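You operate a simulated robot arm through the tools that you are given. There is no shell and no other tool.

The job below is to be done with a simulated two-armed robot. You get a single attempt, and the scene is never put back.

JOB
Eyelet all three holes of the red strap.
Fine: one press a hole, at 1, 2 and 3 in turn; then bring the yellow slide back to LOAD; leave the cup in its holder.

The check looks at the end state, three seconds after you hand in, the way a careful person would. Anything else that was tipped, shoved, dropped, spilled or broken makes it a failure.

ROBOT AND FRAMES
Two 7-joint arms with fingered hands on one trunk that stands fixed in place. Base frame: the origin is at the foot of the trunk, x ahead of it, y to its left, z up; the work surface is at about z = 0.864. Units: m, degrees, N and s.
The left shoulder is at [0.07, 0.166, 1.143], the right one opposite. With the tool pointing down near the work surface each hand reaches from about 0.46 to 0.96 m from the base axis, measured 20 degrees to its own side. Payload 4.1 kg a hand.
Tool frame (each hand has its own): the origin (TCP) lies between the finger pads and is the grasp point; the fingertips stand 0.032 m ahead of it; z points along the fingers, y is the line along which they close. The gripper opens to 0.108 m; its body begins 0.038 m behind the TCP. The gripper is a hand of 4 fingers: y runs from the thumb to the fingers, the wrist lies at [-0.016, -0.108, -0.186] in the tool frame.
Orientation is that of the tool frame in the base frame, as a unit quaternion [w, x, y, z]. With the fingers straight down and the wrist toward the robot, the tool's x, y and z point along [0, 1, 0], [1, 0, 0] and [0, 0, -1] of the base frame.

CONTROLS
- The arms move only by the tool step_arm. It takes "left_deltas", "right_deltas" or both (then of equal length, played together; a hand with none holds still); each is one flat list of numbers, 6 for each row, row after row: the shift along the tool's x, y, z in cm, then the turn, a rotation vector about the tool's x, y, z in rad. In form: [x, y, z, rx, ry, rz, x, y, z, rx, ry, rz, ...]. A call has 1 to 20 rows; each row is the pose to reach, as a shift and turn from the pose commanded when the call began, along the tool's axes at that moment. Rows are played at 5 a second. More than 0.05 m and 8.6 degrees between two rows, and nothing of the call is played. Where a pose cannot be reached the arm comes as near as it can. A force on the tool above 40 N (or 10 N above the force at the start of the call, whichever is more), or a blocked arm, ends the call early, and 0.2 s more pass. In this call time passes only in rows, and 0.2 s behind the last. It gives the time, the measured TCP pose, the force on the tool (base axes), the opening and the grip force at its end, in the units of the frame above (readings bear some noise), with the torque about the TCP (base axes, N m) and any sound that the robot's microphone picked up.
- Cameras (640 x 400 px; columns grow to the right, rows downward): "scene" is now at [0.1435, -0.0011, 1.4013]; the picture's right is [-0.05, -1.00, 0.00], its down [-0.29, 0.01, -0.96] and it looks along [0.96, -0.04, -0.29] (base axes); focal length 251 px, centre (320, 200). "left" rides on the left gripper at [-0.064, -0.093, -0.132] in its tool frame; the picture's right is [-0.80, -0.28, 0.53], its down [0.55, -0.71, 0.45] and it looks along [0.25, 0.65, 0.72] (tool axes); focal length 247 px, centre (320, 200). "right" rides on the right gripper at [0.064, -0.093, -0.132] in its tool frame; the picture's right is [-0.80, 0.28, -0.53], its down [-0.55, -0.71, 0.45] and it looks along [-0.25, 0.65, 0.72] (tool axes); focal length 247 px, centre (320, 200). There is no depth. A picture from a camera that has moved, and an enlarged one, comes with that camera's place and axes in the base frame and with its lens.
- camera(camera): a new picture of that camera. No time passes.
- move_column(by): slides the trunk up (or, below 0, down) by that many m; the arms and the scene camera ride with it, the base frame stays. It gives what a move gives, with no picture.
- move_fingers(index, middle, ring, thumb_bend, hand): sets how far each is bent, from 0 (flat) to 1 (curled in); at 0.3 the hand is open as for a grip, at 0.7 the pads meet at the TCP. One left out holds its place. A second passes; each finger stops where it meets its share of the squeeze, and holds until it gets a number again. It is the only way to open and close the hand. It gives what a move gives, with no picture; readings hold the bend of each and the force on the fingers (four entries, about 0 where the hand has none), thumb and palm.
- aim_head(pan, tilt): turns the head with the scene camera to pan (to the left, within 86 degrees either way) and tilt (down, from -29 to 69), counted from straight ahead of the robot. It gives what a move gives.
- close_up(camera, box): a new picture of the part [left, top, right, bottom] of that camera's present view, enlarged. No time passes.
- job_done(): hands the job in; it is judged then, once.

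Places have to be worked out from the pictures, the camera data and where the tool is seen. Open the grippers and draw the arms clear of the work before you hand the job in, unless the task says otherwise.

The tools are called after "Emit:" as name(argument=value, ...) on one line, values as JSON. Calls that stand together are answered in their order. step_arm: Moves the arms, as the interface text tells. Its arguments: {"type":"object","properties":{"left_deltas":{"type":"array"},"right_deltas":{"type":"array"}},"required":[]} The other tools are called the same way: move_column (by) moves the trunk up or down; move_fingers (index, middle, ring, thumb_bend, hand) moves the fingers one by one; aim_head (pan, tilt) turns the head that bears the scene camera; camera (camera) takes a picture; close_up (camera, box) takes an enlarged picture of a part of a camera's view; job_done () hands the job in.

At the start:

```text
clock: 0.0
left_tcp_pos: [0.6316, 0.2328, 1.2932]
left_ee_rot: [-0.001, 0.707, 0.707, 0.0]
left_ft_force: [0.5, 0.4, -0.8]
left_torque: [0.01, -0.02, -0.02]
left_grip_width: 0.1076
left_grip_force: 0.1
left_shape: jaw
left_bend: [0.3, 0.3, 0.3, 0.3]
left_finger forces: [0.0, 0.1, 0.1, 0.0, 0.1, 0.0]
right_tcp_pos: [0.5745, -0.2617, 1.3607]
right_ee_rot: [0.0, 0.707, 0.708, -0.001]
right_ft_force: [0.6, 0.3, -0.6]
right_torque: [-0.01, 0.01, 0.03]
right_grip_width: 0.1075
right_grip_force: 0.0
right_shape: jaw
right_bend: [0.3, 0.3, 0.3, 0.3]
right_finger forces: [0.1, 0.0, 0.0, 0.0, 0.1, 0.1]
trunk travel left (down, up): [-0.65, 0.29]
head pan, tilt (commanded): [-2.6, 17.0]
```

scene: 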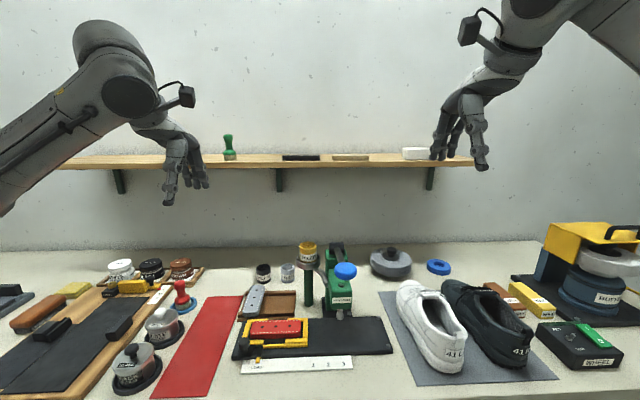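
right: 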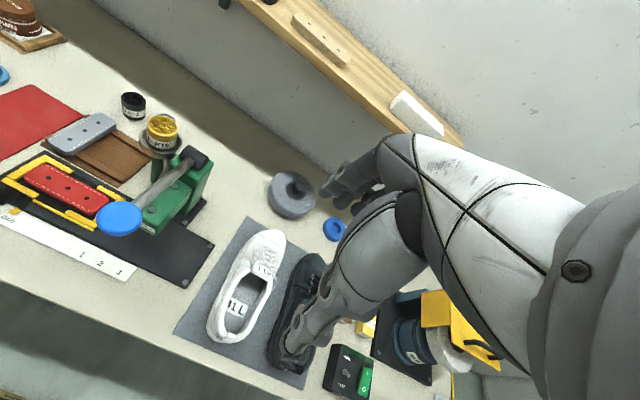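
left: 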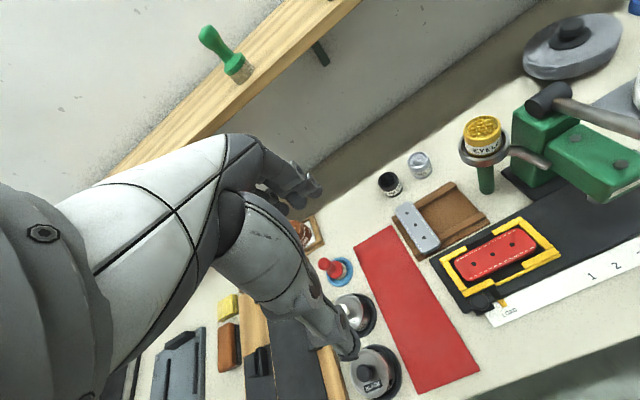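

I start by looking closely at the press, slide and scale to understand the mechanism. The press with the blue-knobbed lever appears near the middle, the yellow slide with the red strap to its left.

Emit:
close_up(camera="scene", box=[220, 230, 420, 390])

Emit:
close_up(camera="left", box=[380, 60, 640, 340])

Emit:
close_up(camera="right", box=[0, 80, 240, 290])

```text
2.50 times, centred on (320, 310) of scene
camera zoom: at [0.1435, -0.0011, 1.4013], right [-0.05, -1.0, 0.0], down [-0.29, 0.01, -0.96], along [0.96, -0.04, -0.29], focal length 626 px, centre (320, -75)
```

zoom: 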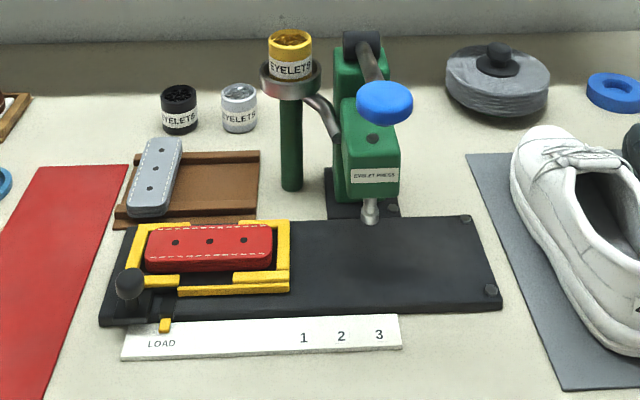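

```text
1.43 times, centred on (510, 200) of left
camera zoom: at [0.5392, 0.168, 1.4251], right [-0.28, -0.8, -0.53], down [-0.71, 0.55, -0.45], along [0.65, 0.25, -0.72], focal length 353 px, centre (49, 200)
```

zoom: 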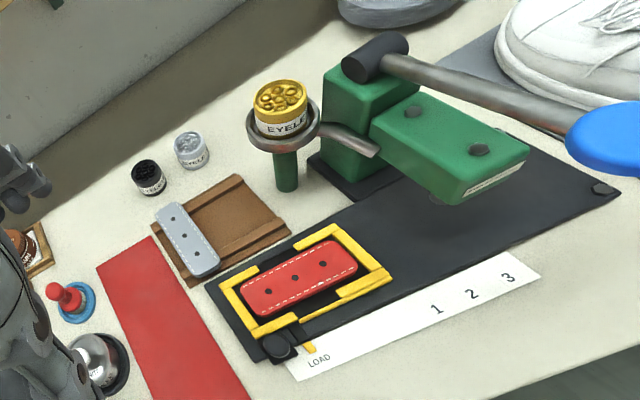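

```text
1.90 times, centred on (120, 185) of right
camera zoom: at [0.4811, -0.1986, 1.491], right [0.28, -0.8, 0.53], down [-0.71, -0.55, -0.45], along [0.65, -0.25, -0.72], focal length 470 px, centre (701, 229)
```

zoom: 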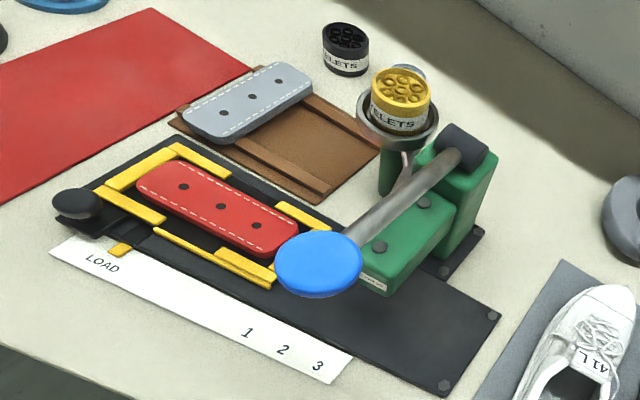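

The zooms show the black knob with a yellow pointer at LOAD (knob near [0.613, 0.151, 0.91]), scale marks 1/2/3 about 35 mm apart, and the blue lever knob near [0.605, -0.077, 1.10]. I enlarge further for details of the knob, pointer and punch.

Emit:
close_up(camera="scene", box=[245, 295, 325, 345])

Emit:
close_up(camera="scene", box=[290, 235, 370, 325])

Emit:
close_up(camera="scene", box=[235, 345, 365, 380])

Emit:
close_up(camera="right", box=[0, 150, 100, 240])

Emit:
close_up(camera="left", box=[440, 220, 560, 320])

```text
8.00 times, centred on (285, 320) of scene
camera zoom: at [0.1435, -0.0011, 1.4013], right [-0.05, -1.0, 0.0], down [-0.29, 0.01, -0.96], along [0.96, -0.04, -0.29], focal length 2005 px, centre (600, -760)
```

zoom: 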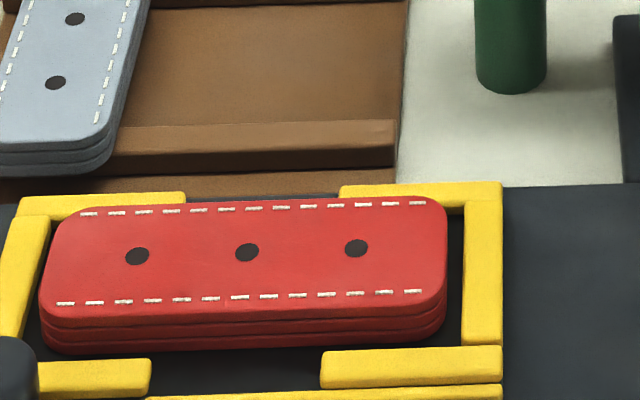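

```text
4.44 times, centred on (330, 280) of scene
camera zoom: at [0.1435, -0.0011, 1.4013], right [-0.05, -1.0, 0.0], down [-0.29, 0.01, -0.96], along [0.96, -0.04, -0.29], focal length 1114 px, centre (276, -156)
```

zoom: 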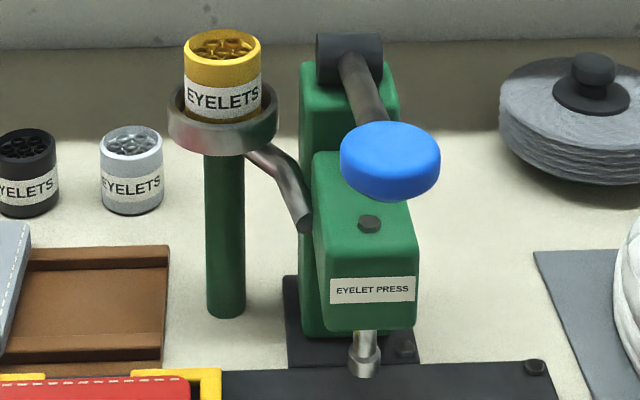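

```text
4.92 times, centred on (300, 362) of scene
camera zoom: at [0.1435, -0.0011, 1.4013], right [-0.05, -1.0, 0.0], down [-0.29, 0.01, -0.96], along [0.96, -0.04, -0.29], focal length 1234 px, centre (418, -600)
```

zoom: 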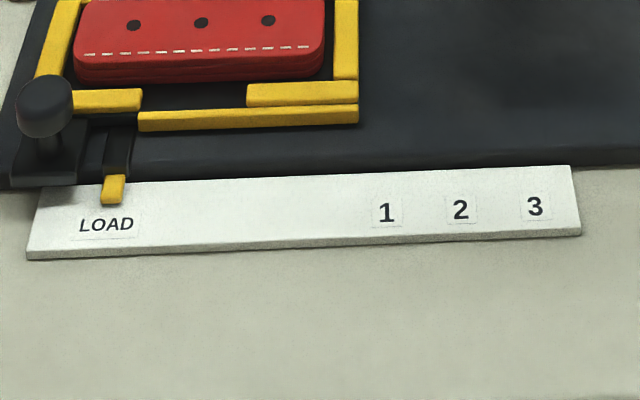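

```text
4.44 times, centred on (50, 195) of right
camera zoom: at [0.4811, -0.1986, 1.491], right [0.28, -0.8, 0.53], down [-0.71, -0.55, -0.45], along [0.65, -0.25, -0.72], focal length 1098 px, centre (1520, 222)
```

zoom: 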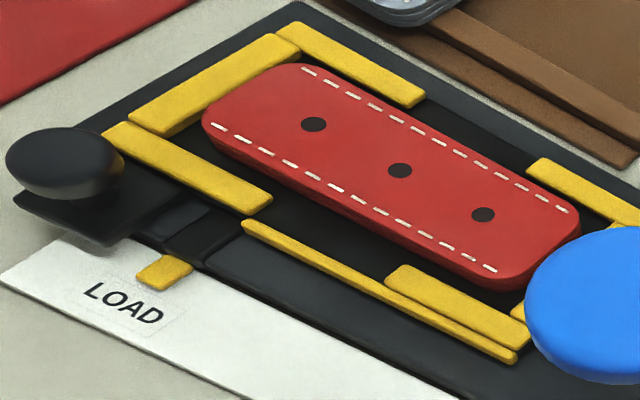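

```text
4.00 times, centred on (500, 270) of left
camera zoom: at [0.5392, 0.168, 1.4251], right [-0.28, -0.8, -0.53], down [-0.71, 0.55, -0.45], along [0.65, 0.25, -0.72], focal length 988 px, centre (-400, -80)
```

zoom: 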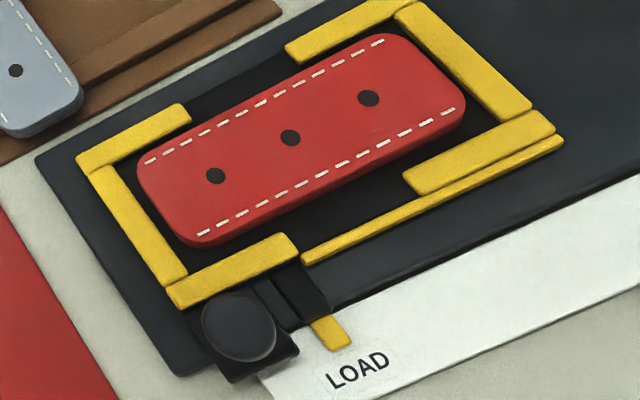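

The strap sits in the nest with its top near z 0.90, and the punch (y ≈ -0.077) lines up with a slide travel of about 0.130 / 0.165 / 0.200 m for marks 1/2/3. I look at the hands' shape now to judge clearances.

Emit:
close_up(camera="scene", box=[60, 10, 260, 230])

Emit:
close_up(camera="scene", box=[400, 0, 560, 190])

```text
1.82 times, centred on (160, 120) of scene
camera zoom: at [0.1435, -0.0011, 1.4013], right [-0.05, -1.0, 0.0], down [-0.29, 0.01, -0.96], along [0.96, -0.04, -0.29], focal length 456 px, centre (611, 346)
```

zoom: 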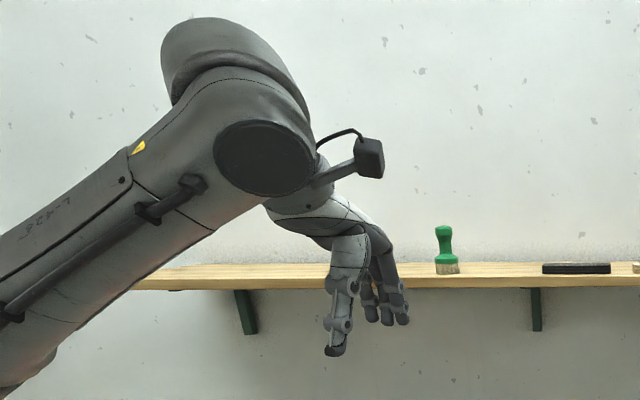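

```text
2.11 times, centred on (480, 95) of scene
camera zoom: at [0.1435, -0.0011, 1.4013], right [-0.05, -1.0, 0.0], down [-0.29, 0.01, -0.96], along [0.96, -0.04, -0.29], focal length 528 px, centre (-17, 421)
```

zoom: 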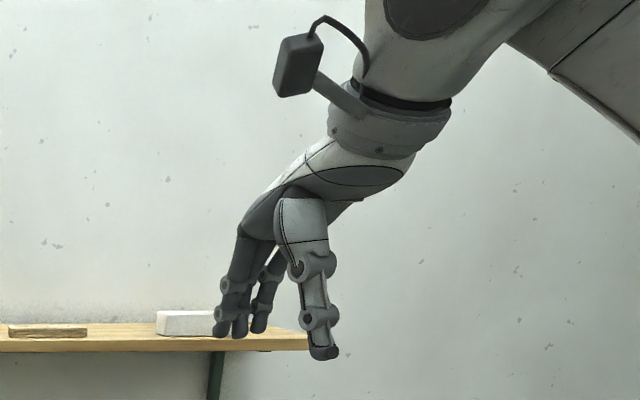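

The thumb is on the robot side and the fingers on the far side, as expected. I bring the left hand down toward the knob (to about [0.60, 0.19, 1.10]) well above everything, then look.

Emit:
step_arm(left_deltas=[-0.7, -0.5, 3.2, 0, 0, 0, -1.4, -1.0, 6.4, 0, 0, 0, -2.1, -1.6, 9.6, 0, 0, 0, -2.8, -2.1, 12.8, 0, 0, 0, -3.5, -2.6, 16.0, 0, 0, 0, -4.3, -3.1, 19.3, 0, 0, 0])

Emit:
camera(camera="left")

Emit:
camera(camera="scene")

```text
clock: 1.4
left_tcp_pos: [0.6003, 0.1892, 1.0987]
left_ee_rot: [0.0, 0.707, 0.707, 0.001]
left_ft_force: [-0.6, 0.0, 0.5]
left_torque: [0.02, 0.01, -0.05]
left_grip_width: 0.1076
left_grip_force: 0.0
left_shape: jaw
left_bend: [0.3, 0.3, 0.3, 0.3]
left_finger forces: [0.0, 0.0, 0.0, 0.0, 0.0, 0.0]
right_tcp_pos: [0.5756, -0.2606, 1.3595]
right_ee_rot: [0.0, 0.707, 0.707, 0.0]
right_ft_force: [0.6, -0.5, -0.2]
right_torque: [0.0, 0.01, -0.01]
right_grip_width: 0.1073
right_grip_force: 0.0
right_shape: jaw
right_bend: [0.3, 0.3, 0.3, 0.3]
right_finger forces: [0.0, 0.0, 0.1, 0.1, 0.1, 0.0]
trunk travel left (down, up): [-0.65, 0.29]
head pan, tilt (commanded): [-2.6, 17.0]
```

```text
taken
camera left: at [0.5081, 0.1259, 1.2312], right [-0.28, -0.8, -0.53], down [-0.71, 0.55, -0.45], along [0.65, 0.25, -0.72], focal length 247 px, centre (320, 200)
```

left: 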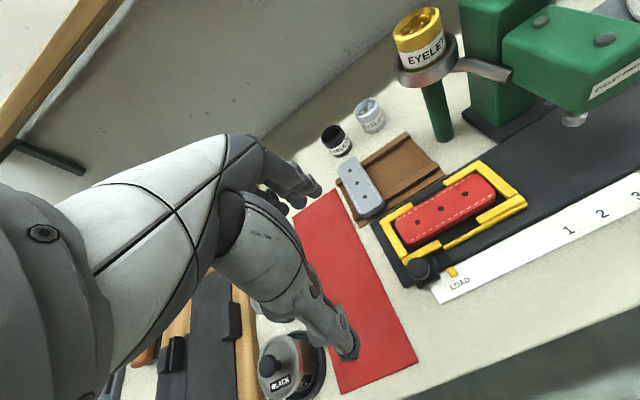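

```text
taken
camera scene: at [0.1439, -0.0008, 1.4013], right [-0.05, -1.0, 0.0], down [-0.29, 0.01, -0.96], along [0.96, -0.04, -0.29], focal length 251 px, centre (320, 200)
```

scene: 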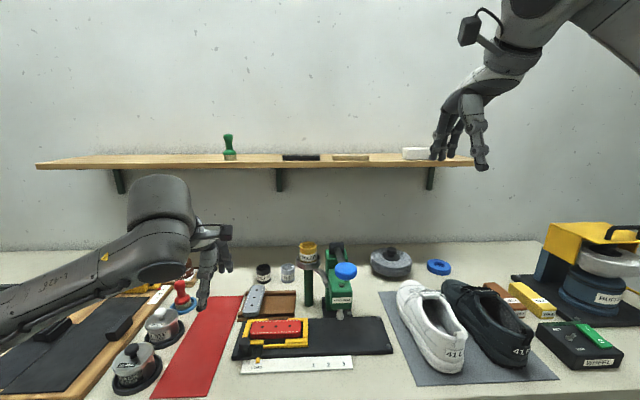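

The left forearm runs low across the left-hand items, so I raise the trunk by 0.15 m to gain elbow clearance before lowering the hands.

Emit:
move_column(by=0.15)

Emit:
aim_head(pan=2, tilt=38)

Emit:
camera(camera="scene")

```text
clock: 3.1
left_tcp_pos: [0.6013, 0.1892, 1.2489]
left_ee_rot: [0.0, 0.707, 0.707, -0.001]
left_ft_force: [0.4, -0.8, 0.3]
left_torque: [-0.05, 0.05, 0.0]
left_grip_width: 0.1077
left_grip_force: 0.1
left_shape: jaw
left_bend: [0.3, 0.3, 0.3, 0.3]
left_finger forces: [0.0, 0.0, 0.0, 0.0, 0.0, 0.1]
right_tcp_pos: [0.5745, -0.2618, 1.5109]
right_ee_rot: [-0.001, 0.707, 0.707, 0.0]
right_ft_force: [-0.3, 0.6, 0.2]
right_torque: [-0.03, 0.04, 0.01]
right_grip_width: 0.1073
right_grip_force: 0.0
right_shape: jaw
right_bend: [0.3, 0.3, 0.3, 0.3]
right_finger forces: [0.0, 0.0, 0.0, 0.0, 0.1, 0.1]
trunk travel left (down, up): [-0.8, 0.14]
head pan, tilt (commanded): [-2.6, 17.0]
```

```text
clock: 4.0
left_tcp_pos: [0.6008, 0.1903, 1.2491]
left_ee_rot: [0.001, 0.708, 0.707, -0.001]
left_ft_force: [0.1, -0.2, -0.1]
left_torque: [-0.01, -0.01, 0.01]
left_grip_width: 0.1077
left_grip_force: 0.0
left_shape: jaw
left_bend: [0.3, 0.3, 0.3, 0.3]
left_finger forces: [0.0, 0.0, 0.0, 0.0, 0.0, 0.0]
right_tcp_pos: [0.5744, -0.2615, 1.5103]
right_ee_rot: [0.0, 0.706, 0.708, -0.001]
right_ft_force: [0.0, -0.9, 0.8]
right_torque: [-0.04, -0.03, -0.02]
right_grip_width: 0.1078
right_grip_force: 0.1
right_shape: jaw
right_bend: [0.3, 0.3, 0.3, 0.3]
right_finger forces: [0.1, 0.1, 0.0, 0.0, 0.0, 0.1]
trunk travel left (down, up): [-0.8, 0.14]
head pan, tilt (commanded): [2.0, 38.0]
```

```text
taken
camera scene: at [0.1366, 0.0062, 1.518], right [0.03, -1.0, 0.0], down [-0.61, -0.02, -0.79], along [0.79, 0.03, -0.62], focal length 251 px, centre (320, 200)
```

scene: 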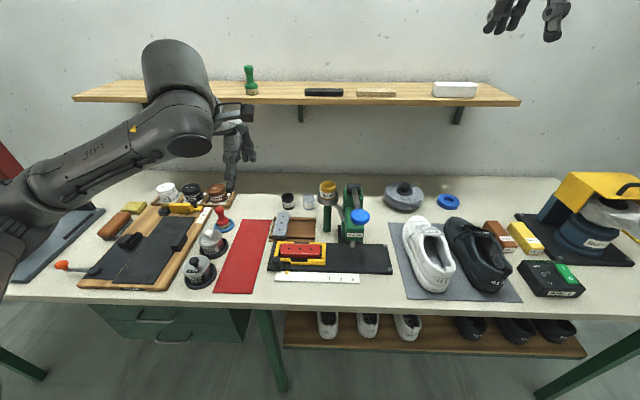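

The view is clear now. I enlarge the press and slide region from this new camera place to refine positions.

Emit:
close_up(camera="scene", box=[260, 170, 400, 290])

Emit:
close_up(camera="scene", box=[265, 230, 365, 290])

```text
3.33 times, centred on (330, 230) of scene
camera zoom: at [0.1366, 0.0062, 1.518], right [0.03, -1.0, 0.0], down [-0.61, -0.02, -0.79], along [0.79, 0.03, -0.62], focal length 835 px, centre (287, 100)
```

zoom: 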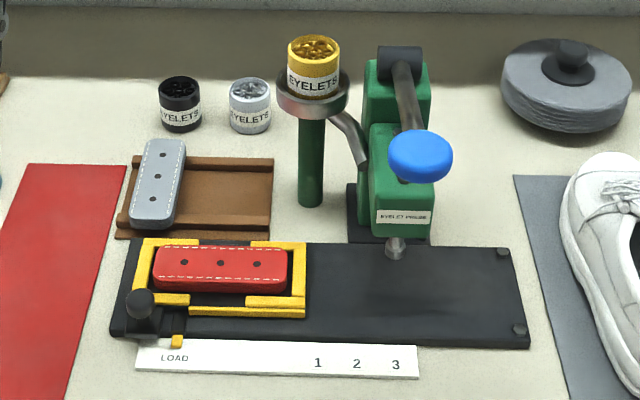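

```text
6.40 times, centred on (315, 260) of scene
camera zoom: at [0.1366, 0.0062, 1.518], right [0.03, -1.0, 0.0], down [-0.61, -0.02, -0.79], along [0.79, 0.03, -0.62], focal length 1604 px, centre (352, -184)
```

zoom: 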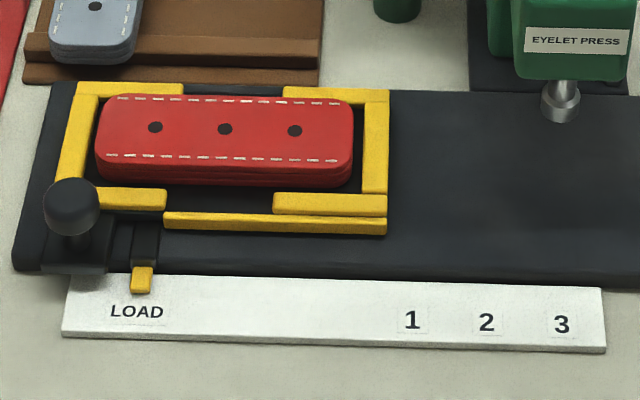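

Everything agrees: knob ≈ (0.612, 0.153, 0.91), marks 1/2/3 at y ≈ -0.006/-0.041/-0.0765, hole spacing 35 mm, lever knob ≈ (0.605, -0.077, 1.10). Now I look closely at the left hand to learn its finger geometry.

Emit:
close_up(camera="scene", box=[195, 80, 275, 210])

Emit:
camera(camera="left")

Emit:
camera(camera="right")

```text
3.08 times, centred on (235, 145) of scene
camera zoom: at [0.1366, 0.0062, 1.518], right [0.03, -1.0, 0.0], down [-0.61, -0.02, -0.79], along [0.79, 0.03, -0.62], focal length 771 px, centre (582, 369)
```

zoom: 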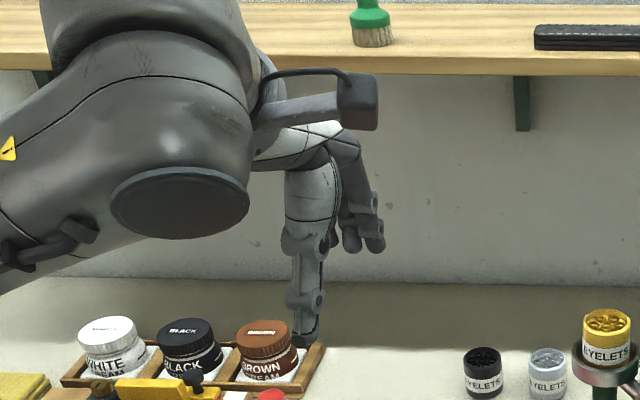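

```text
taken
camera left: at [0.5079, 0.1256, 1.3817], right [-0.28, -0.8, -0.53], down [-0.71, 0.55, -0.45], along [0.65, 0.25, -0.72], focal length 247 px, centre (320, 200)
```

left: 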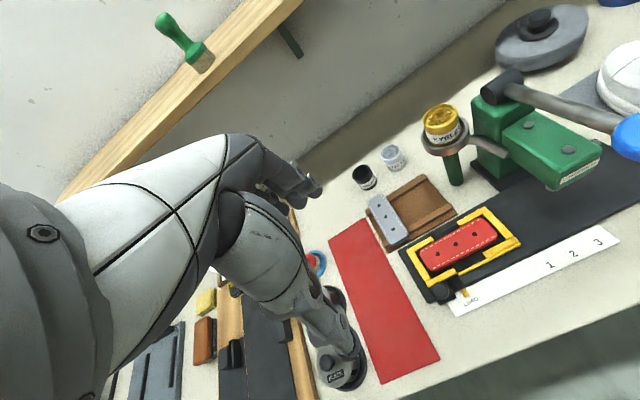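

```text
taken
camera right: at [0.4812, -0.1986, 1.641], right [0.28, -0.8, 0.53], down [-0.71, -0.55, -0.45], along [0.65, -0.25, -0.72], focal length 247 px, centre (320, 200)
```

right: 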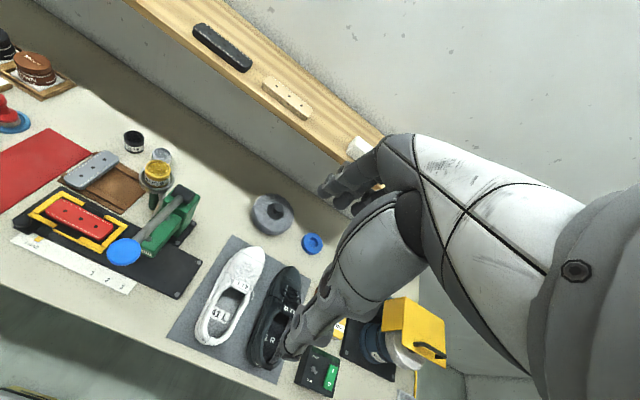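

Plan: yaw the left hand 90° so the wrist lies to the left, with thumb on the +y side of the knob and fingers on the -y side, forming a loose cage that pushes the knob by thumb and can pull it back by fingers, while staying clear of the lever. I rotate high up first, and check.

Emit:
step_arm(left_deltas=[0, 0, 0, 0, 0, 0.1122, 0, 0, 0, 0, 0, 0.2244, 0, 0, 0, 0, 0, 0.3366, 0, 0, 0, 0, 0, 0.4488, 0, 0, 0, 0, 0, 0.561, 0, 0, 0, 0, 0, 0.6732, 0, 0, 0, 0, 0, 0.7854, 0, 0, 0, 0, 0, 0.8976, 0, 0, 0, 0, 0, 1.0098, 0, 0, 0, 0, 0, 1.122, 0, 0, 0, 0, 0, 1.2342, 0, 0, 0, 0, 0, 1.3464, 0, 0, 0, 0, 0, 1.4586, 0, 0, 0, 0, 0, 1.5708])

Emit:
camera(camera="scene")

Emit:
camera(camera="left")

```text
clock: 7.0
left_tcp_pos: [0.6017, 0.189, 1.2504]
left_ee_rot: [0.001, 1.0, 0.0, 0.0]
left_ft_force: [-0.2, -0.2, 0.9]
left_torque: [-0.01, 0.03, 0.02]
left_grip_width: 0.1077
left_grip_force: 0.1
left_shape: jaw
left_bend: [0.3, 0.3, 0.3, 0.3]
left_finger forces: [0.0, 0.0, 0.0, 0.0, 0.0, 0.0]
right_tcp_pos: [0.5762, -0.2612, 1.51]
right_ee_rot: [0.0, 0.708, 0.707, 0.0]
right_ft_force: [-1.3, 0.4, -0.2]
right_torque: [0.01, 0.01, -0.01]
right_grip_width: 0.1075
right_grip_force: 0.1
right_shape: jaw
right_bend: [0.3, 0.3, 0.3, 0.3]
right_finger forces: [0.1, 0.0, 0.0, 0.1, 0.0, 0.0]
trunk travel left (down, up): [-0.8, 0.14]
head pan, tilt (commanded): [2.0, 38.0]
```

```text
taken
camera scene: at [0.137, 0.0059, 1.5179], right [0.04, -1.0, 0.0], down [-0.62, -0.02, -0.79], along [0.79, 0.03, -0.62], focal length 251 px, centre (320, 200)
```

scene: 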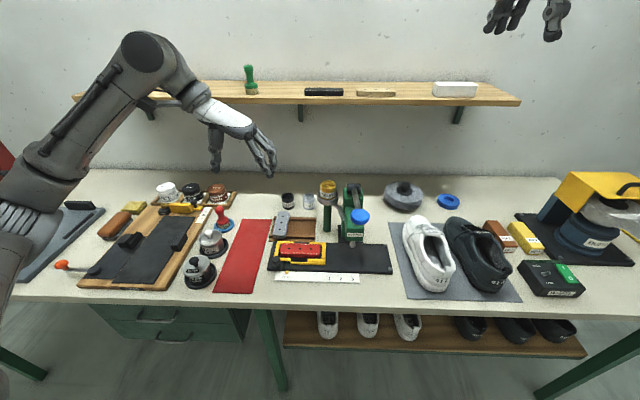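

```text
taken
camera left: at [0.5367, 0.2825, 1.3818], right [-0.8, 0.28, -0.53], down [0.55, 0.7, -0.45], along [0.25, -0.65, -0.72], focal length 247 px, centre (320, 200)
```

left: 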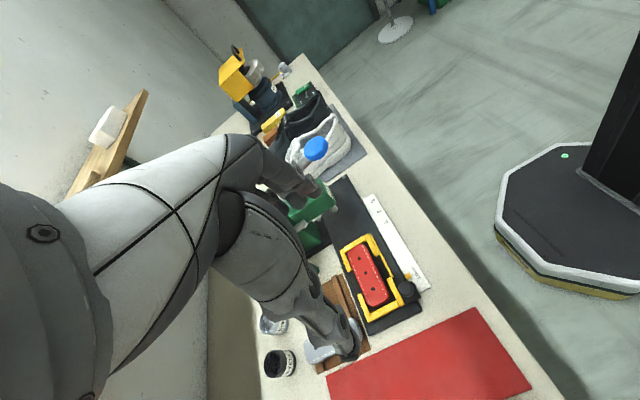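

The yawed pose is reached exactly. The scene view now shows the hand in profile, so I enlarge it to measure thumb, fingers and palm relative to the TCP.

Emit:
close_up(camera="scene", box=[160, 70, 300, 190])

Emit:
close_up(camera="left", box=[180, 120, 440, 380])

```text
3.33 times, centred on (230, 130) of scene
camera zoom: at [0.137, 0.0059, 1.5179], right [0.04, -1.0, 0.0], down [-0.62, -0.02, -0.79], along [0.79, 0.03, -0.62], focal length 835 px, centre (620, 433)
```

zoom: 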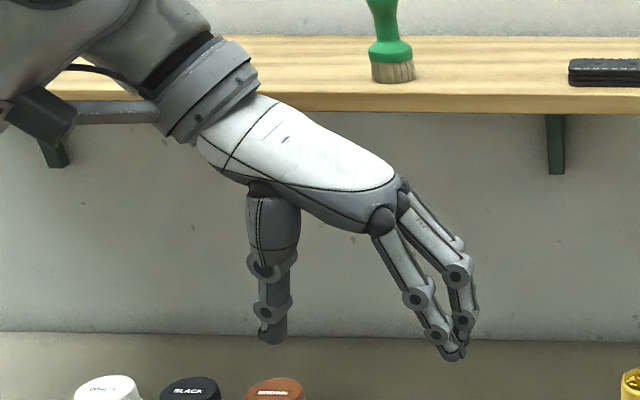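

```text
1.54 times, centred on (310, 250) of left
camera zoom: at [0.5367, 0.2825, 1.3818], right [-0.8, 0.28, -0.53], down [0.55, 0.7, -0.45], along [0.25, -0.65, -0.72], focal length 380 px, centre (335, 123)
```

zoom: 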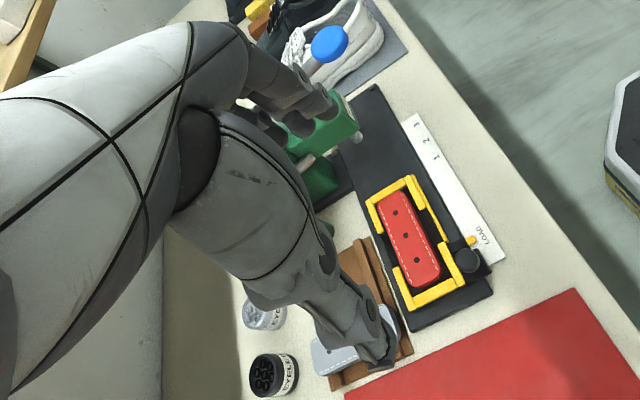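

TCP projects midway between thumb and fingers; knuckles are only ~9 cm above the TCP, so the hand fits beneath the lever knob. I preshape the fingers to about half closed.

Emit:
move_fingers(hand="left", index=0.46, middle=0.46, ring=0.46, thumb_bend=0.46)

Emit:
step_arm(left_deltas=[0, 0.45, 3.2, 0, 0, 0, 0.1, 0.9, 6.4, 0, 0, 0, 0.1, 1.35, 9.6, 0, 0, 0, 0.2, 1.8, 12.8, 0, 0, 0, 0.2, 2.3, 16.0, 0, 0, 0, 0.2, 2.8, 19.2, 0, 0, 0, 0.2, 3.2, 22.4, 0, 0, 0, 0.2, 3.6, 25.0, 0, 0, 0])

Emit:
camera(camera="scene")

Emit:
close_up(camera="scene", box=[220, 170, 360, 290])

Emit:
camera(camera="left")

```text
clock: 8.0
left_tcp_pos: [0.6006, 0.1901, 1.2505]
left_ee_rot: [0.0, 1.0, 0.0, 0.0]
left_ft_force: [0.7, -0.1, -0.2]
left_torque: [0.0, 0.02, 0.0]
left_grip_width: 0.0669
left_grip_force: 0.1
left_shape: fingers
left_bend: [0.46, 0.46, 0.46, 0.46]
left_finger forces: [0.1, 0.0, 0.0, 0.0, 0.0, 0.1]
right_tcp_pos: [0.5747, -0.261, 1.51]
right_ee_rot: [0.0, 0.707, 0.708, 0.0]
right_ft_force: [-0.4, 0.0, 0.6]
right_torque: [-0.01, 0.03, 0.03]
right_grip_width: 0.1076
right_grip_force: 0.1
right_shape: jaw
right_bend: [0.3, 0.3, 0.3, 0.3]
right_finger forces: [0.1, 0.0, 0.0, 0.0, 0.0, 0.1]
trunk travel left (down, up): [-0.8, 0.14]
head pan, tilt (commanded): [2.0, 38.0]
```

```text
clock: 9.8
left_tcp_pos: [0.6028, 0.1546, 0.9984]
left_ee_rot: [0.0, 1.0, 0.0, -0.001]
left_ft_force: [0.0, 0.3, -0.2]
left_torque: [-0.01, 0.0, -0.02]
left_grip_width: 0.0668
left_grip_force: 0.1
left_shape: fingers
left_bend: [0.46, 0.46, 0.46, 0.46]
left_finger forces: [0.0, 0.0, 0.0, 0.1, 0.1, 0.0]
right_tcp_pos: [0.5749, -0.2616, 1.5103]
right_ee_rot: [0.0, 0.708, 0.707, 0.001]
right_ft_force: [0.0, 0.8, -0.2]
right_torque: [-0.01, 0.01, 0.03]
right_grip_width: 0.1076
right_grip_force: 0.2
right_shape: jaw
right_bend: [0.3, 0.3, 0.3, 0.3]
right_finger forces: [0.0, 0.0, 0.0, 0.1, 0.0, 0.0]
trunk travel left (down, up): [-0.8, 0.14]
head pan, tilt (commanded): [2.0, 38.0]
```

```text
taken
camera scene: at [0.1369, 0.0062, 1.518], right [0.03, -1.0, 0.0], down [-0.62, -0.02, -0.79], along [0.79, 0.03, -0.62], focal length 251 px, centre (320, 200)
```

scene: 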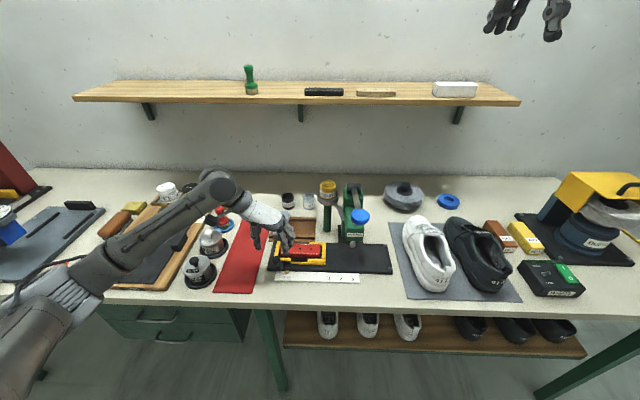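

```text
3.33 times, centred on (290, 230) of scene
camera zoom: at [0.1369, 0.0062, 1.518], right [0.03, -1.0, 0.0], down [-0.62, -0.02, -0.79], along [0.79, 0.03, -0.62], focal length 835 px, centre (420, 100)
```

zoom: 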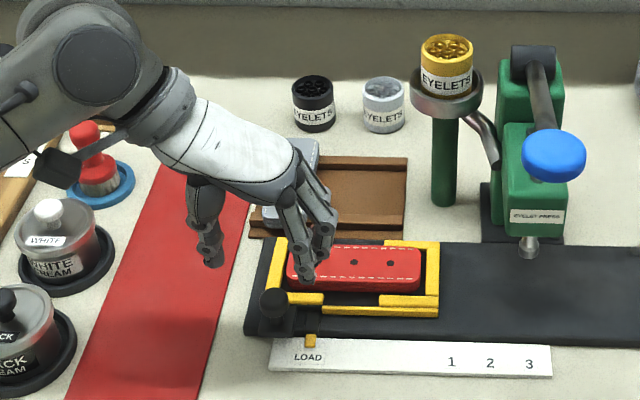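

```text
taken
camera left: at [0.539, 0.247, 1.1304], right [-0.8, 0.28, -0.53], down [0.55, 0.71, -0.45], along [0.25, -0.65, -0.72], focal length 247 px, centre (320, 200)
```

left: 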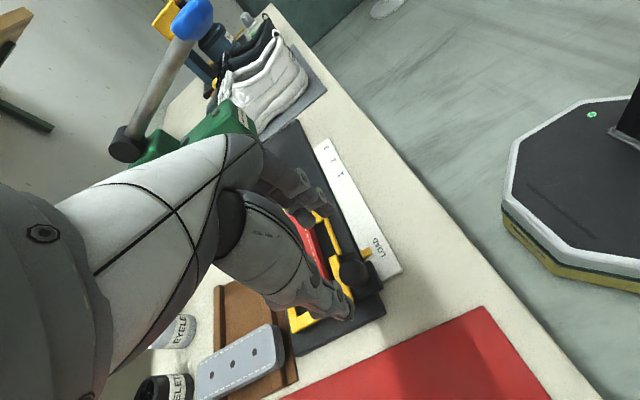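

The cage is above the knob at z≈1.0 and everything looks clear. Before going lower I check the elbow's clearance over the left-hand items.

Emit:
aim_head(pan=40, tilt=40)

Emit:
camera(camera="scene")

```text
clock: 10.8
left_tcp_pos: [0.6039, 0.1544, 0.9987]
left_ee_rot: [0.001, 1.0, 0.0, 0.001]
left_ft_force: [0.4, 0.4, -0.1]
left_torque: [-0.01, -0.01, -0.01]
left_grip_width: 0.0671
left_grip_force: 0.0
left_shape: fingers
left_bend: [0.46, 0.46, 0.46, 0.46]
left_finger forces: [0.0, 0.1, 0.0, 0.0, 0.0, 0.0]
right_tcp_pos: [0.575, -0.2623, 1.5098]
right_ee_rot: [0.0, 0.707, 0.707, 0.001]
right_ft_force: [-0.1, -0.1, 0.4]
right_torque: [-0.04, -0.02, 0.0]
right_grip_width: 0.1077
right_grip_force: 0.2
right_shape: jaw
right_bend: [0.3, 0.3, 0.3, 0.3]
right_finger forces: [0.1, 0.0, 0.0, 0.0, 0.1, 0.0]
trunk travel left (down, up): [-0.8, 0.14]
head pan, tilt (commanded): [40.0, 40.0]
```

```text
taken
camera scene: at [0.1155, 0.0578, 1.515], right [0.64, -0.77, 0.0], down [-0.49, -0.41, -0.77], along [0.59, 0.49, -0.64], focal length 251 px, centre (320, 200)
```

scene: 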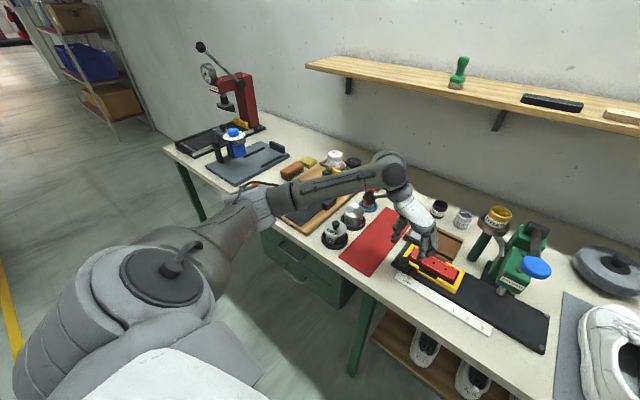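

The elbow is about 0.25 m above the table, so there is ample clearance. I turn the head back and lower the cage around the knob to TCP z≈0.935, watching force.

Emit:
aim_head(pan=2, tilt=38)

Emit:
step_arm(left_deltas=[0.05, 0.05, 1.1, 0, 0, 0, 0.1, 0.1, 2.2, 0, 0, 0, 0.1, 0.1, 3.3, 0, 0, 0, 0.1, 0.1, 4.4, 0, 0, 0, 0.1, 0.1, 5.4, 0, 0, 0, 0.1, 0.1, 6.3, 0, 0, 0])

Emit:
close_up(camera="scene", box=[245, 210, 345, 290])

Emit:
close_up(camera="left", box=[240, 140, 440, 380])

```text
clock: 11.9
left_tcp_pos: [0.6034, 0.154, 0.9981]
left_ee_rot: [0.0, 1.0, 0.0, -0.001]
left_ft_force: [0.5, -0.6, -0.9]
left_torque: [-0.01, 0.02, 0.01]
left_grip_width: 0.0668
left_grip_force: 0.1
left_shape: fingers
left_bend: [0.46, 0.46, 0.46, 0.46]
left_finger forces: [0.1, 0.1, 0.0, 0.0, 0.0, 0.0]
right_tcp_pos: [0.5744, -0.261, 1.5105]
right_ee_rot: [-0.001, 0.707, 0.707, 0.001]
right_ft_force: [-0.3, 0.0, -1.0]
right_torque: [0.0, 0.01, 0.04]
right_grip_width: 0.1074
right_grip_force: 0.1
right_shape: jaw
right_bend: [0.3, 0.3, 0.3, 0.3]
right_finger forces: [0.0, 0.0, 0.0, 0.1, 0.0, 0.0]
trunk travel left (down, up): [-0.8, 0.14]
head pan, tilt (commanded): [2.0, 38.0]
```

```text
clock: 13.3
left_tcp_pos: [0.603, 0.154, 0.9361]
left_ee_rot: [0.001, 1.0, 0.0, 0.0]
left_ft_force: [-0.2, -0.4, 0.5]
left_torque: [0.01, 0.0, -0.01]
left_grip_width: 0.0666
left_grip_force: 0.0
left_shape: fingers
left_bend: [0.46, 0.46, 0.46, 0.46]
left_finger forces: [0.0, 0.0, 0.1, 0.0, 0.0, 0.0]
right_tcp_pos: [0.5742, -0.2618, 1.5105]
right_ee_rot: [0.0, 0.707, 0.707, 0.0]
right_ft_force: [0.3, 0.3, -0.5]
right_torque: [0.01, -0.01, 0.01]
right_grip_width: 0.1076
right_grip_force: 0.1
right_shape: jaw
right_bend: [0.3, 0.3, 0.3, 0.3]
right_finger forces: [0.1, 0.1, 0.1, 0.0, 0.1, 0.0]
trunk travel left (down, up): [-0.8, 0.14]
head pan, tilt (commanded): [2.0, 38.0]
```

```text
5.00 times, centred on (295, 250) of scene
camera zoom: at [0.1366, 0.0062, 1.518], right [0.03, -1.0, 0.0], down [-0.62, -0.02, -0.79], along [0.79, 0.03, -0.62], focal length 1253 px, centre (445, -50)
```

zoom: 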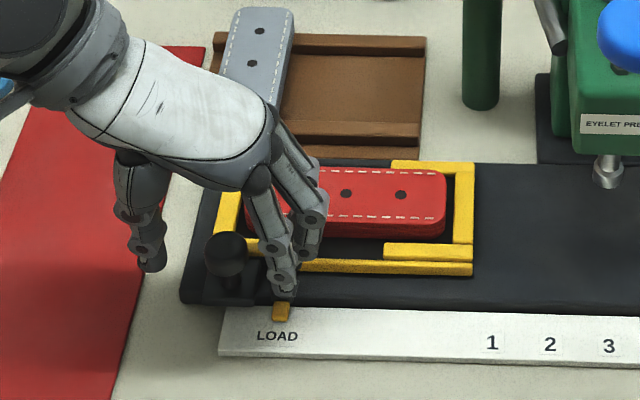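

```text
1.67 times, centred on (340, 260) of left
camera zoom: at [0.5378, 0.2464, 1.0686], right [-0.8, 0.28, -0.53], down [0.55, 0.71, -0.45], along [0.25, -0.65, -0.72], focal length 412 px, centre (287, 100)
```

zoom: 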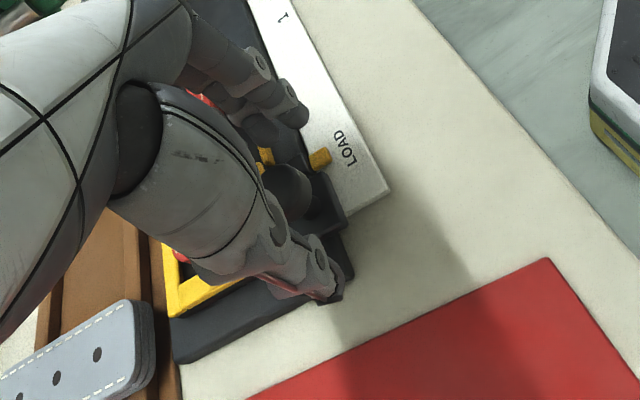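

The cage straddles the knob: thumb near (0.608, 0.19), fingers on the right side. I lower a further 8 mm so the pads face the knob cap.

Emit:
step_arm(left_deltas=[0.05, 0, 0.3, 0, 0, 0, 0.1, 0, 0.6, 0, 0, 0, 0.1, 0, 0.9, 0, 0, 0])

Emit:
close_up(camera="left", box=[300, 220, 400, 300])

Emit:
close_up(camera="scene", box=[260, 240, 320, 285])

```text
clock: 14.1
left_tcp_pos: [0.605, 0.1541, 0.9276]
left_ee_rot: [0.0, 1.0, -0.001, 0.0]
left_ft_force: [0.2, -0.3, -0.2]
left_torque: [-0.01, 0.05, -0.04]
left_grip_width: 0.067
left_grip_force: 0.2
left_shape: fingers
left_bend: [0.46, 0.46, 0.46, 0.46]
left_finger forces: [0.0, 0.0, 0.0, 0.0, 0.0, 0.0]
right_tcp_pos: [0.5752, -0.2617, 1.5098]
right_ee_rot: [0.0, 0.707, 0.707, 0.001]
right_ft_force: [0.2, -0.5, -0.2]
right_torque: [-0.01, -0.01, -0.03]
right_grip_width: 0.1077
right_grip_force: 0.0
right_shape: jaw
right_bend: [0.3, 0.3, 0.3, 0.3]
right_finger forces: [0.1, 0.0, 0.0, 0.0, 0.0, 0.0]
trunk travel left (down, up): [-0.8, 0.14]
head pan, tilt (commanded): [2.0, 38.0]
```

```text
5.00 times, centred on (350, 260) of left
camera zoom: at [0.5389, 0.2464, 1.0597], right [-0.8, 0.28, -0.53], down [0.55, 0.71, -0.45], along [0.25, -0.65, -0.72], focal length 1235 px, centre (170, -100)
```

zoom: 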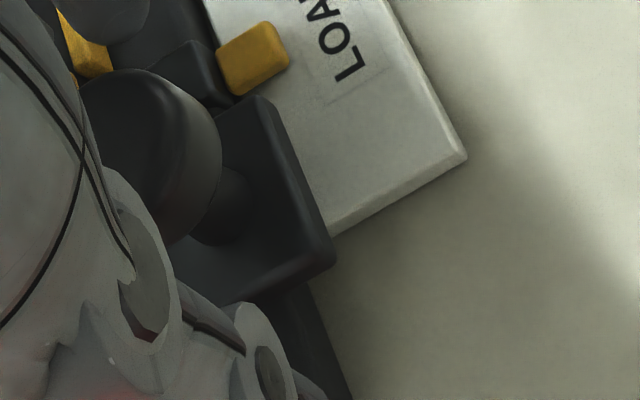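

```text
8.89 times, centred on (290, 262) of scene
camera zoom: at [0.1365, 0.0062, 1.518], right [0.03, -1.0, 0.0], down [-0.62, -0.02, -0.79], along [0.79, 0.03, -0.62], focal length 2228 px, centre (587, -356)
```

zoom: 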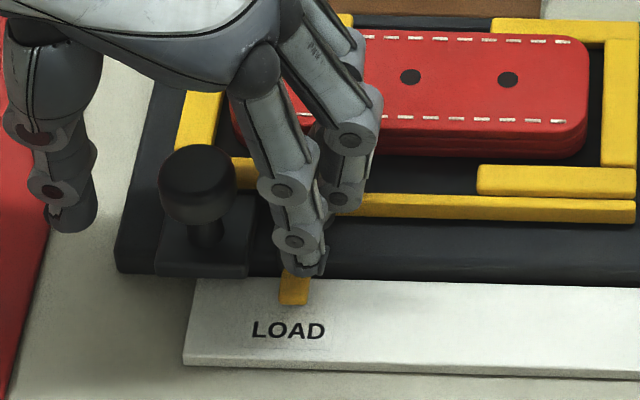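

The knob is well centred in x between thumb and fingers. I close the cage slightly (bend 0.54) to leave roughly 1 cm play on each side without touching.

Emit:
move_fingers(hand="left", index=0.54, middle=0.54, ring=0.54, thumb_bend=0.54)

Emit:
close_up(camera="scene", box=[260, 240, 320, 285])

```text
clock: 15.1
left_tcp_pos: [0.6041, 0.1546, 0.9279]
left_ee_rot: [0.0, 1.0, 0.001, 0.0]
left_ft_force: [0.0, 0.3, 0.5]
left_torque: [0.03, 0.0, 0.01]
left_grip_width: 0.0455
left_grip_force: 0.1
left_shape: fingers
left_bend: [0.54, 0.54, 0.54, 0.54]
left_finger forces: [0.1, 0.1, 0.0, 0.1, 0.0, 0.1]
right_tcp_pos: [0.5747, -0.2613, 1.5101]
right_ee_rot: [0.0, 0.707, 0.707, 0.0]
right_ft_force: [-0.5, -0.5, -0.3]
right_torque: [-0.01, 0.01, 0.0]
right_grip_width: 0.1076
right_grip_force: 0.0
right_shape: jaw
right_bend: [0.3, 0.3, 0.3, 0.3]
right_finger forces: [0.0, 0.0, 0.0, 0.1, 0.1, 0.1]
trunk travel left (down, up): [-0.8, 0.14]
head pan, tilt (commanded): [2.0, 38.0]
```

```text
8.89 times, centred on (290, 262) of scene
camera zoom: at [0.1366, 0.0062, 1.518], right [0.03, -1.0, 0.0], down [-0.62, -0.02, -0.79], along [0.79, 0.03, -0.62], focal length 2228 px, centre (587, -356)
```

zoom: 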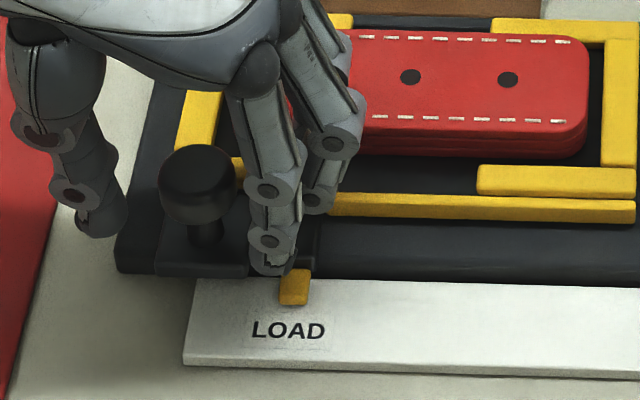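

About 11 mm gap from thumb to knob and no contact force. I now push the knob to the right (tool +y) slowly, 8 cm first.

Emit:
step_arm(left_deltas=[0, 0.8, 0, 0, 0, 0, 0, 1.6, 0, 0, 0, 0, 0, 2.4, 0, 0, 0, 0, 0, 3.2, 0, 0, 0, 0, 0, 4.0, 0, 0, 0, 0, 0, 4.8, 0, 0, 0, 0, 0, 5.6, 0, 0, 0, 0, 0, 6.4, 0, 0, 0, 0, 0, 7.2, 0, 0, 0, 0, 0, 8.0, 0, 0, 0, 0])

Emit:
close_up(camera="scene", box=[260, 210, 380, 290])

```text
clock: 17.3
left_tcp_pos: [0.6055, 0.0734, 0.9266]
left_ee_rot: [0.0, 1.0, 0.0, 0.001]
left_ft_force: [-0.3, 0.0, 0.5]
left_torque: [0.01, 0.02, 0.04]
left_grip_width: 0.046
left_grip_force: 0.1
left_shape: fingers
left_bend: [0.54, 0.54, 0.54, 0.53]
left_finger forces: [0.0, 0.0, 0.1, 0.0, 0.6, 0.0]
right_tcp_pos: [0.5756, -0.2617, 1.51]
right_ee_rot: [0.0, 0.707, 0.708, 0.0]
right_ft_force: [0.5, 0.6, 0.6]
right_torque: [0.03, 0.0, -0.05]
right_grip_width: 0.1075
right_grip_force: 0.2
right_shape: jaw
right_bend: [0.3, 0.3, 0.3, 0.3]
right_finger forces: [0.2, 0.0, 0.0, 0.0, 0.0, 0.0]
trunk travel left (down, up): [-0.8, 0.14]
head pan, tilt (commanded): [2.0, 38.0]
```

```text
5.00 times, centred on (320, 250) of scene
camera zoom: at [0.1367, 0.0059, 1.5179], right [0.03, -1.0, 0.0], down [-0.62, -0.02, -0.79], along [0.79, 0.03, -0.62], focal length 1253 px, centre (320, -50)
```

zoom: 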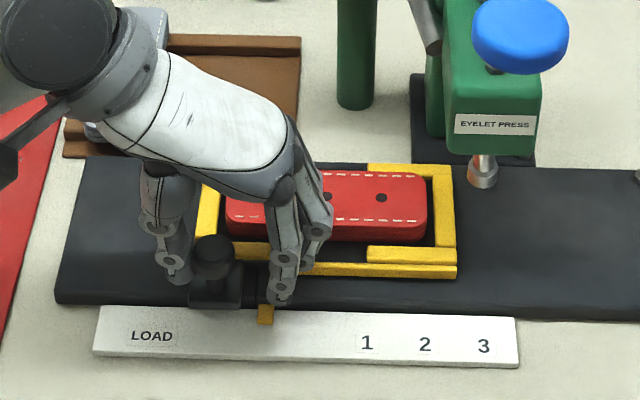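

The slide moves smoothly with very little force; pointer now at y≈0.056. I push another 5.2 cm, slower, leaving about 1 cm to go to mark 1.

Emit:
step_arm(left_deltas=[0, 0.6, 0, 0, 0, 0, 0, 1.2, 0, 0, 0, 0, 0, 1.8, 0, 0, 0, 0, 0, 2.4, 0, 0, 0, 0, 0, 3.0, 0, 0, 0, 0, 0, 3.6, 0, 0, 0, 0, 0, 4.2, 0, 0, 0, 0, 0, 4.7, 0, 0, 0, 0, 0, 5.0, 0, 0, 0, 0, 0, 5.2, 0, 0, 0, 0])

Emit:
close_up(camera="scene", box=[260, 210, 380, 290])

```text
clock: 19.5
left_tcp_pos: [0.6065, 0.0198, 0.9281]
left_ee_rot: [0.0, 1.0, 0.001, 0.0]
left_ft_force: [0.4, 0.2, 0.3]
left_torque: [-0.02, 0.01, -0.05]
left_grip_width: 0.0456
left_grip_force: 0.0
left_shape: fingers
left_bend: [0.54, 0.54, 0.54, 0.54]
left_finger forces: [0.1, 0.0, 0.1, 0.0, 0.0, 0.0]
right_tcp_pos: [0.5745, -0.2625, 1.5095]
right_ee_rot: [0.0, 0.707, 0.707, 0.0]
right_ft_force: [-0.1, 0.1, 0.2]
right_torque: [0.03, -0.02, -0.03]
right_grip_width: 0.1074
right_grip_force: 0.1
right_shape: jaw
right_bend: [0.3, 0.3, 0.3, 0.3]
right_finger forces: [0.0, 0.0, 0.1, 0.0, 0.0, 0.1]
trunk travel left (down, up): [-0.8, 0.14]
head pan, tilt (commanded): [2.0, 38.0]
```

```text
5.00 times, centred on (320, 250) of scene
camera zoom: at [0.1366, 0.006, 1.518], right [0.03, -1.0, 0.0], down [-0.62, -0.02, -0.79], along [0.79, 0.03, -0.62], focal length 1253 px, centre (320, -50)
```

zoom: 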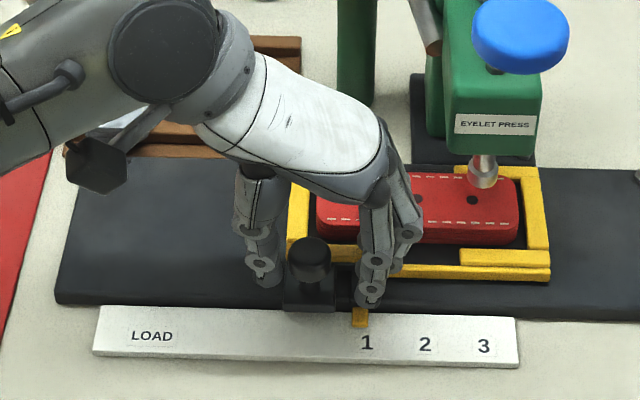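

The pointer is now nearly over mark 1 with the right-hand hole near the punch. I zoom in to judge exact alignment.

Emit:
close_up(camera="scene", box=[310, 255, 360, 285])

Emit:
close_up(camera="scene", box=[310, 225, 370, 265])

Emit:
close_up(camera="right", box=[0, 170, 180, 310])

```text
12.80 times, centred on (335, 270) of scene
camera zoom: at [0.1366, 0.006, 1.518], right [0.03, -1.0, 0.0], down [-0.62, -0.02, -0.79], along [0.79, 0.03, -0.62], focal length 3208 px, centre (128, -696)
```

zoom: 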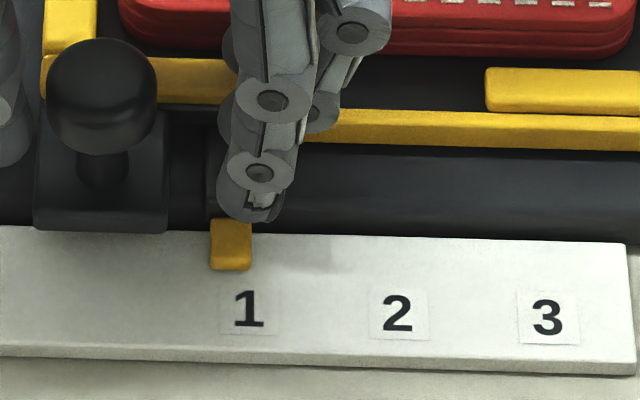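

```text
10.00 times, centred on (340, 245) of scene
camera zoom: at [0.1366, 0.006, 1.518], right [0.03, -1.0, 0.0], down [-0.62, -0.02, -0.79], along [0.79, 0.03, -0.62], focal length 2506 px, centre (120, -250)
```

zoom: 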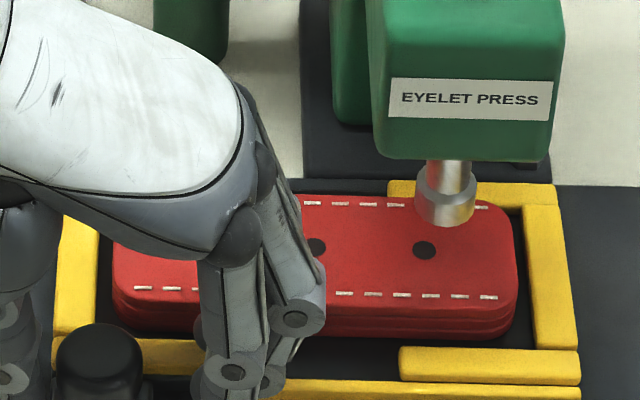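

```text
2.86 times, centred on (90, 240) of right
camera zoom: at [0.4812, -0.1988, 1.641], right [0.28, -0.8, 0.53], down [-0.71, -0.55, -0.45], along [0.65, -0.25, -0.72], focal length 706 px, centre (977, 86)
```

zoom: 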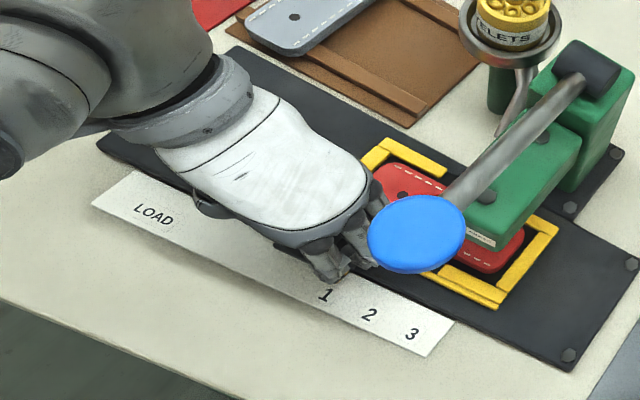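

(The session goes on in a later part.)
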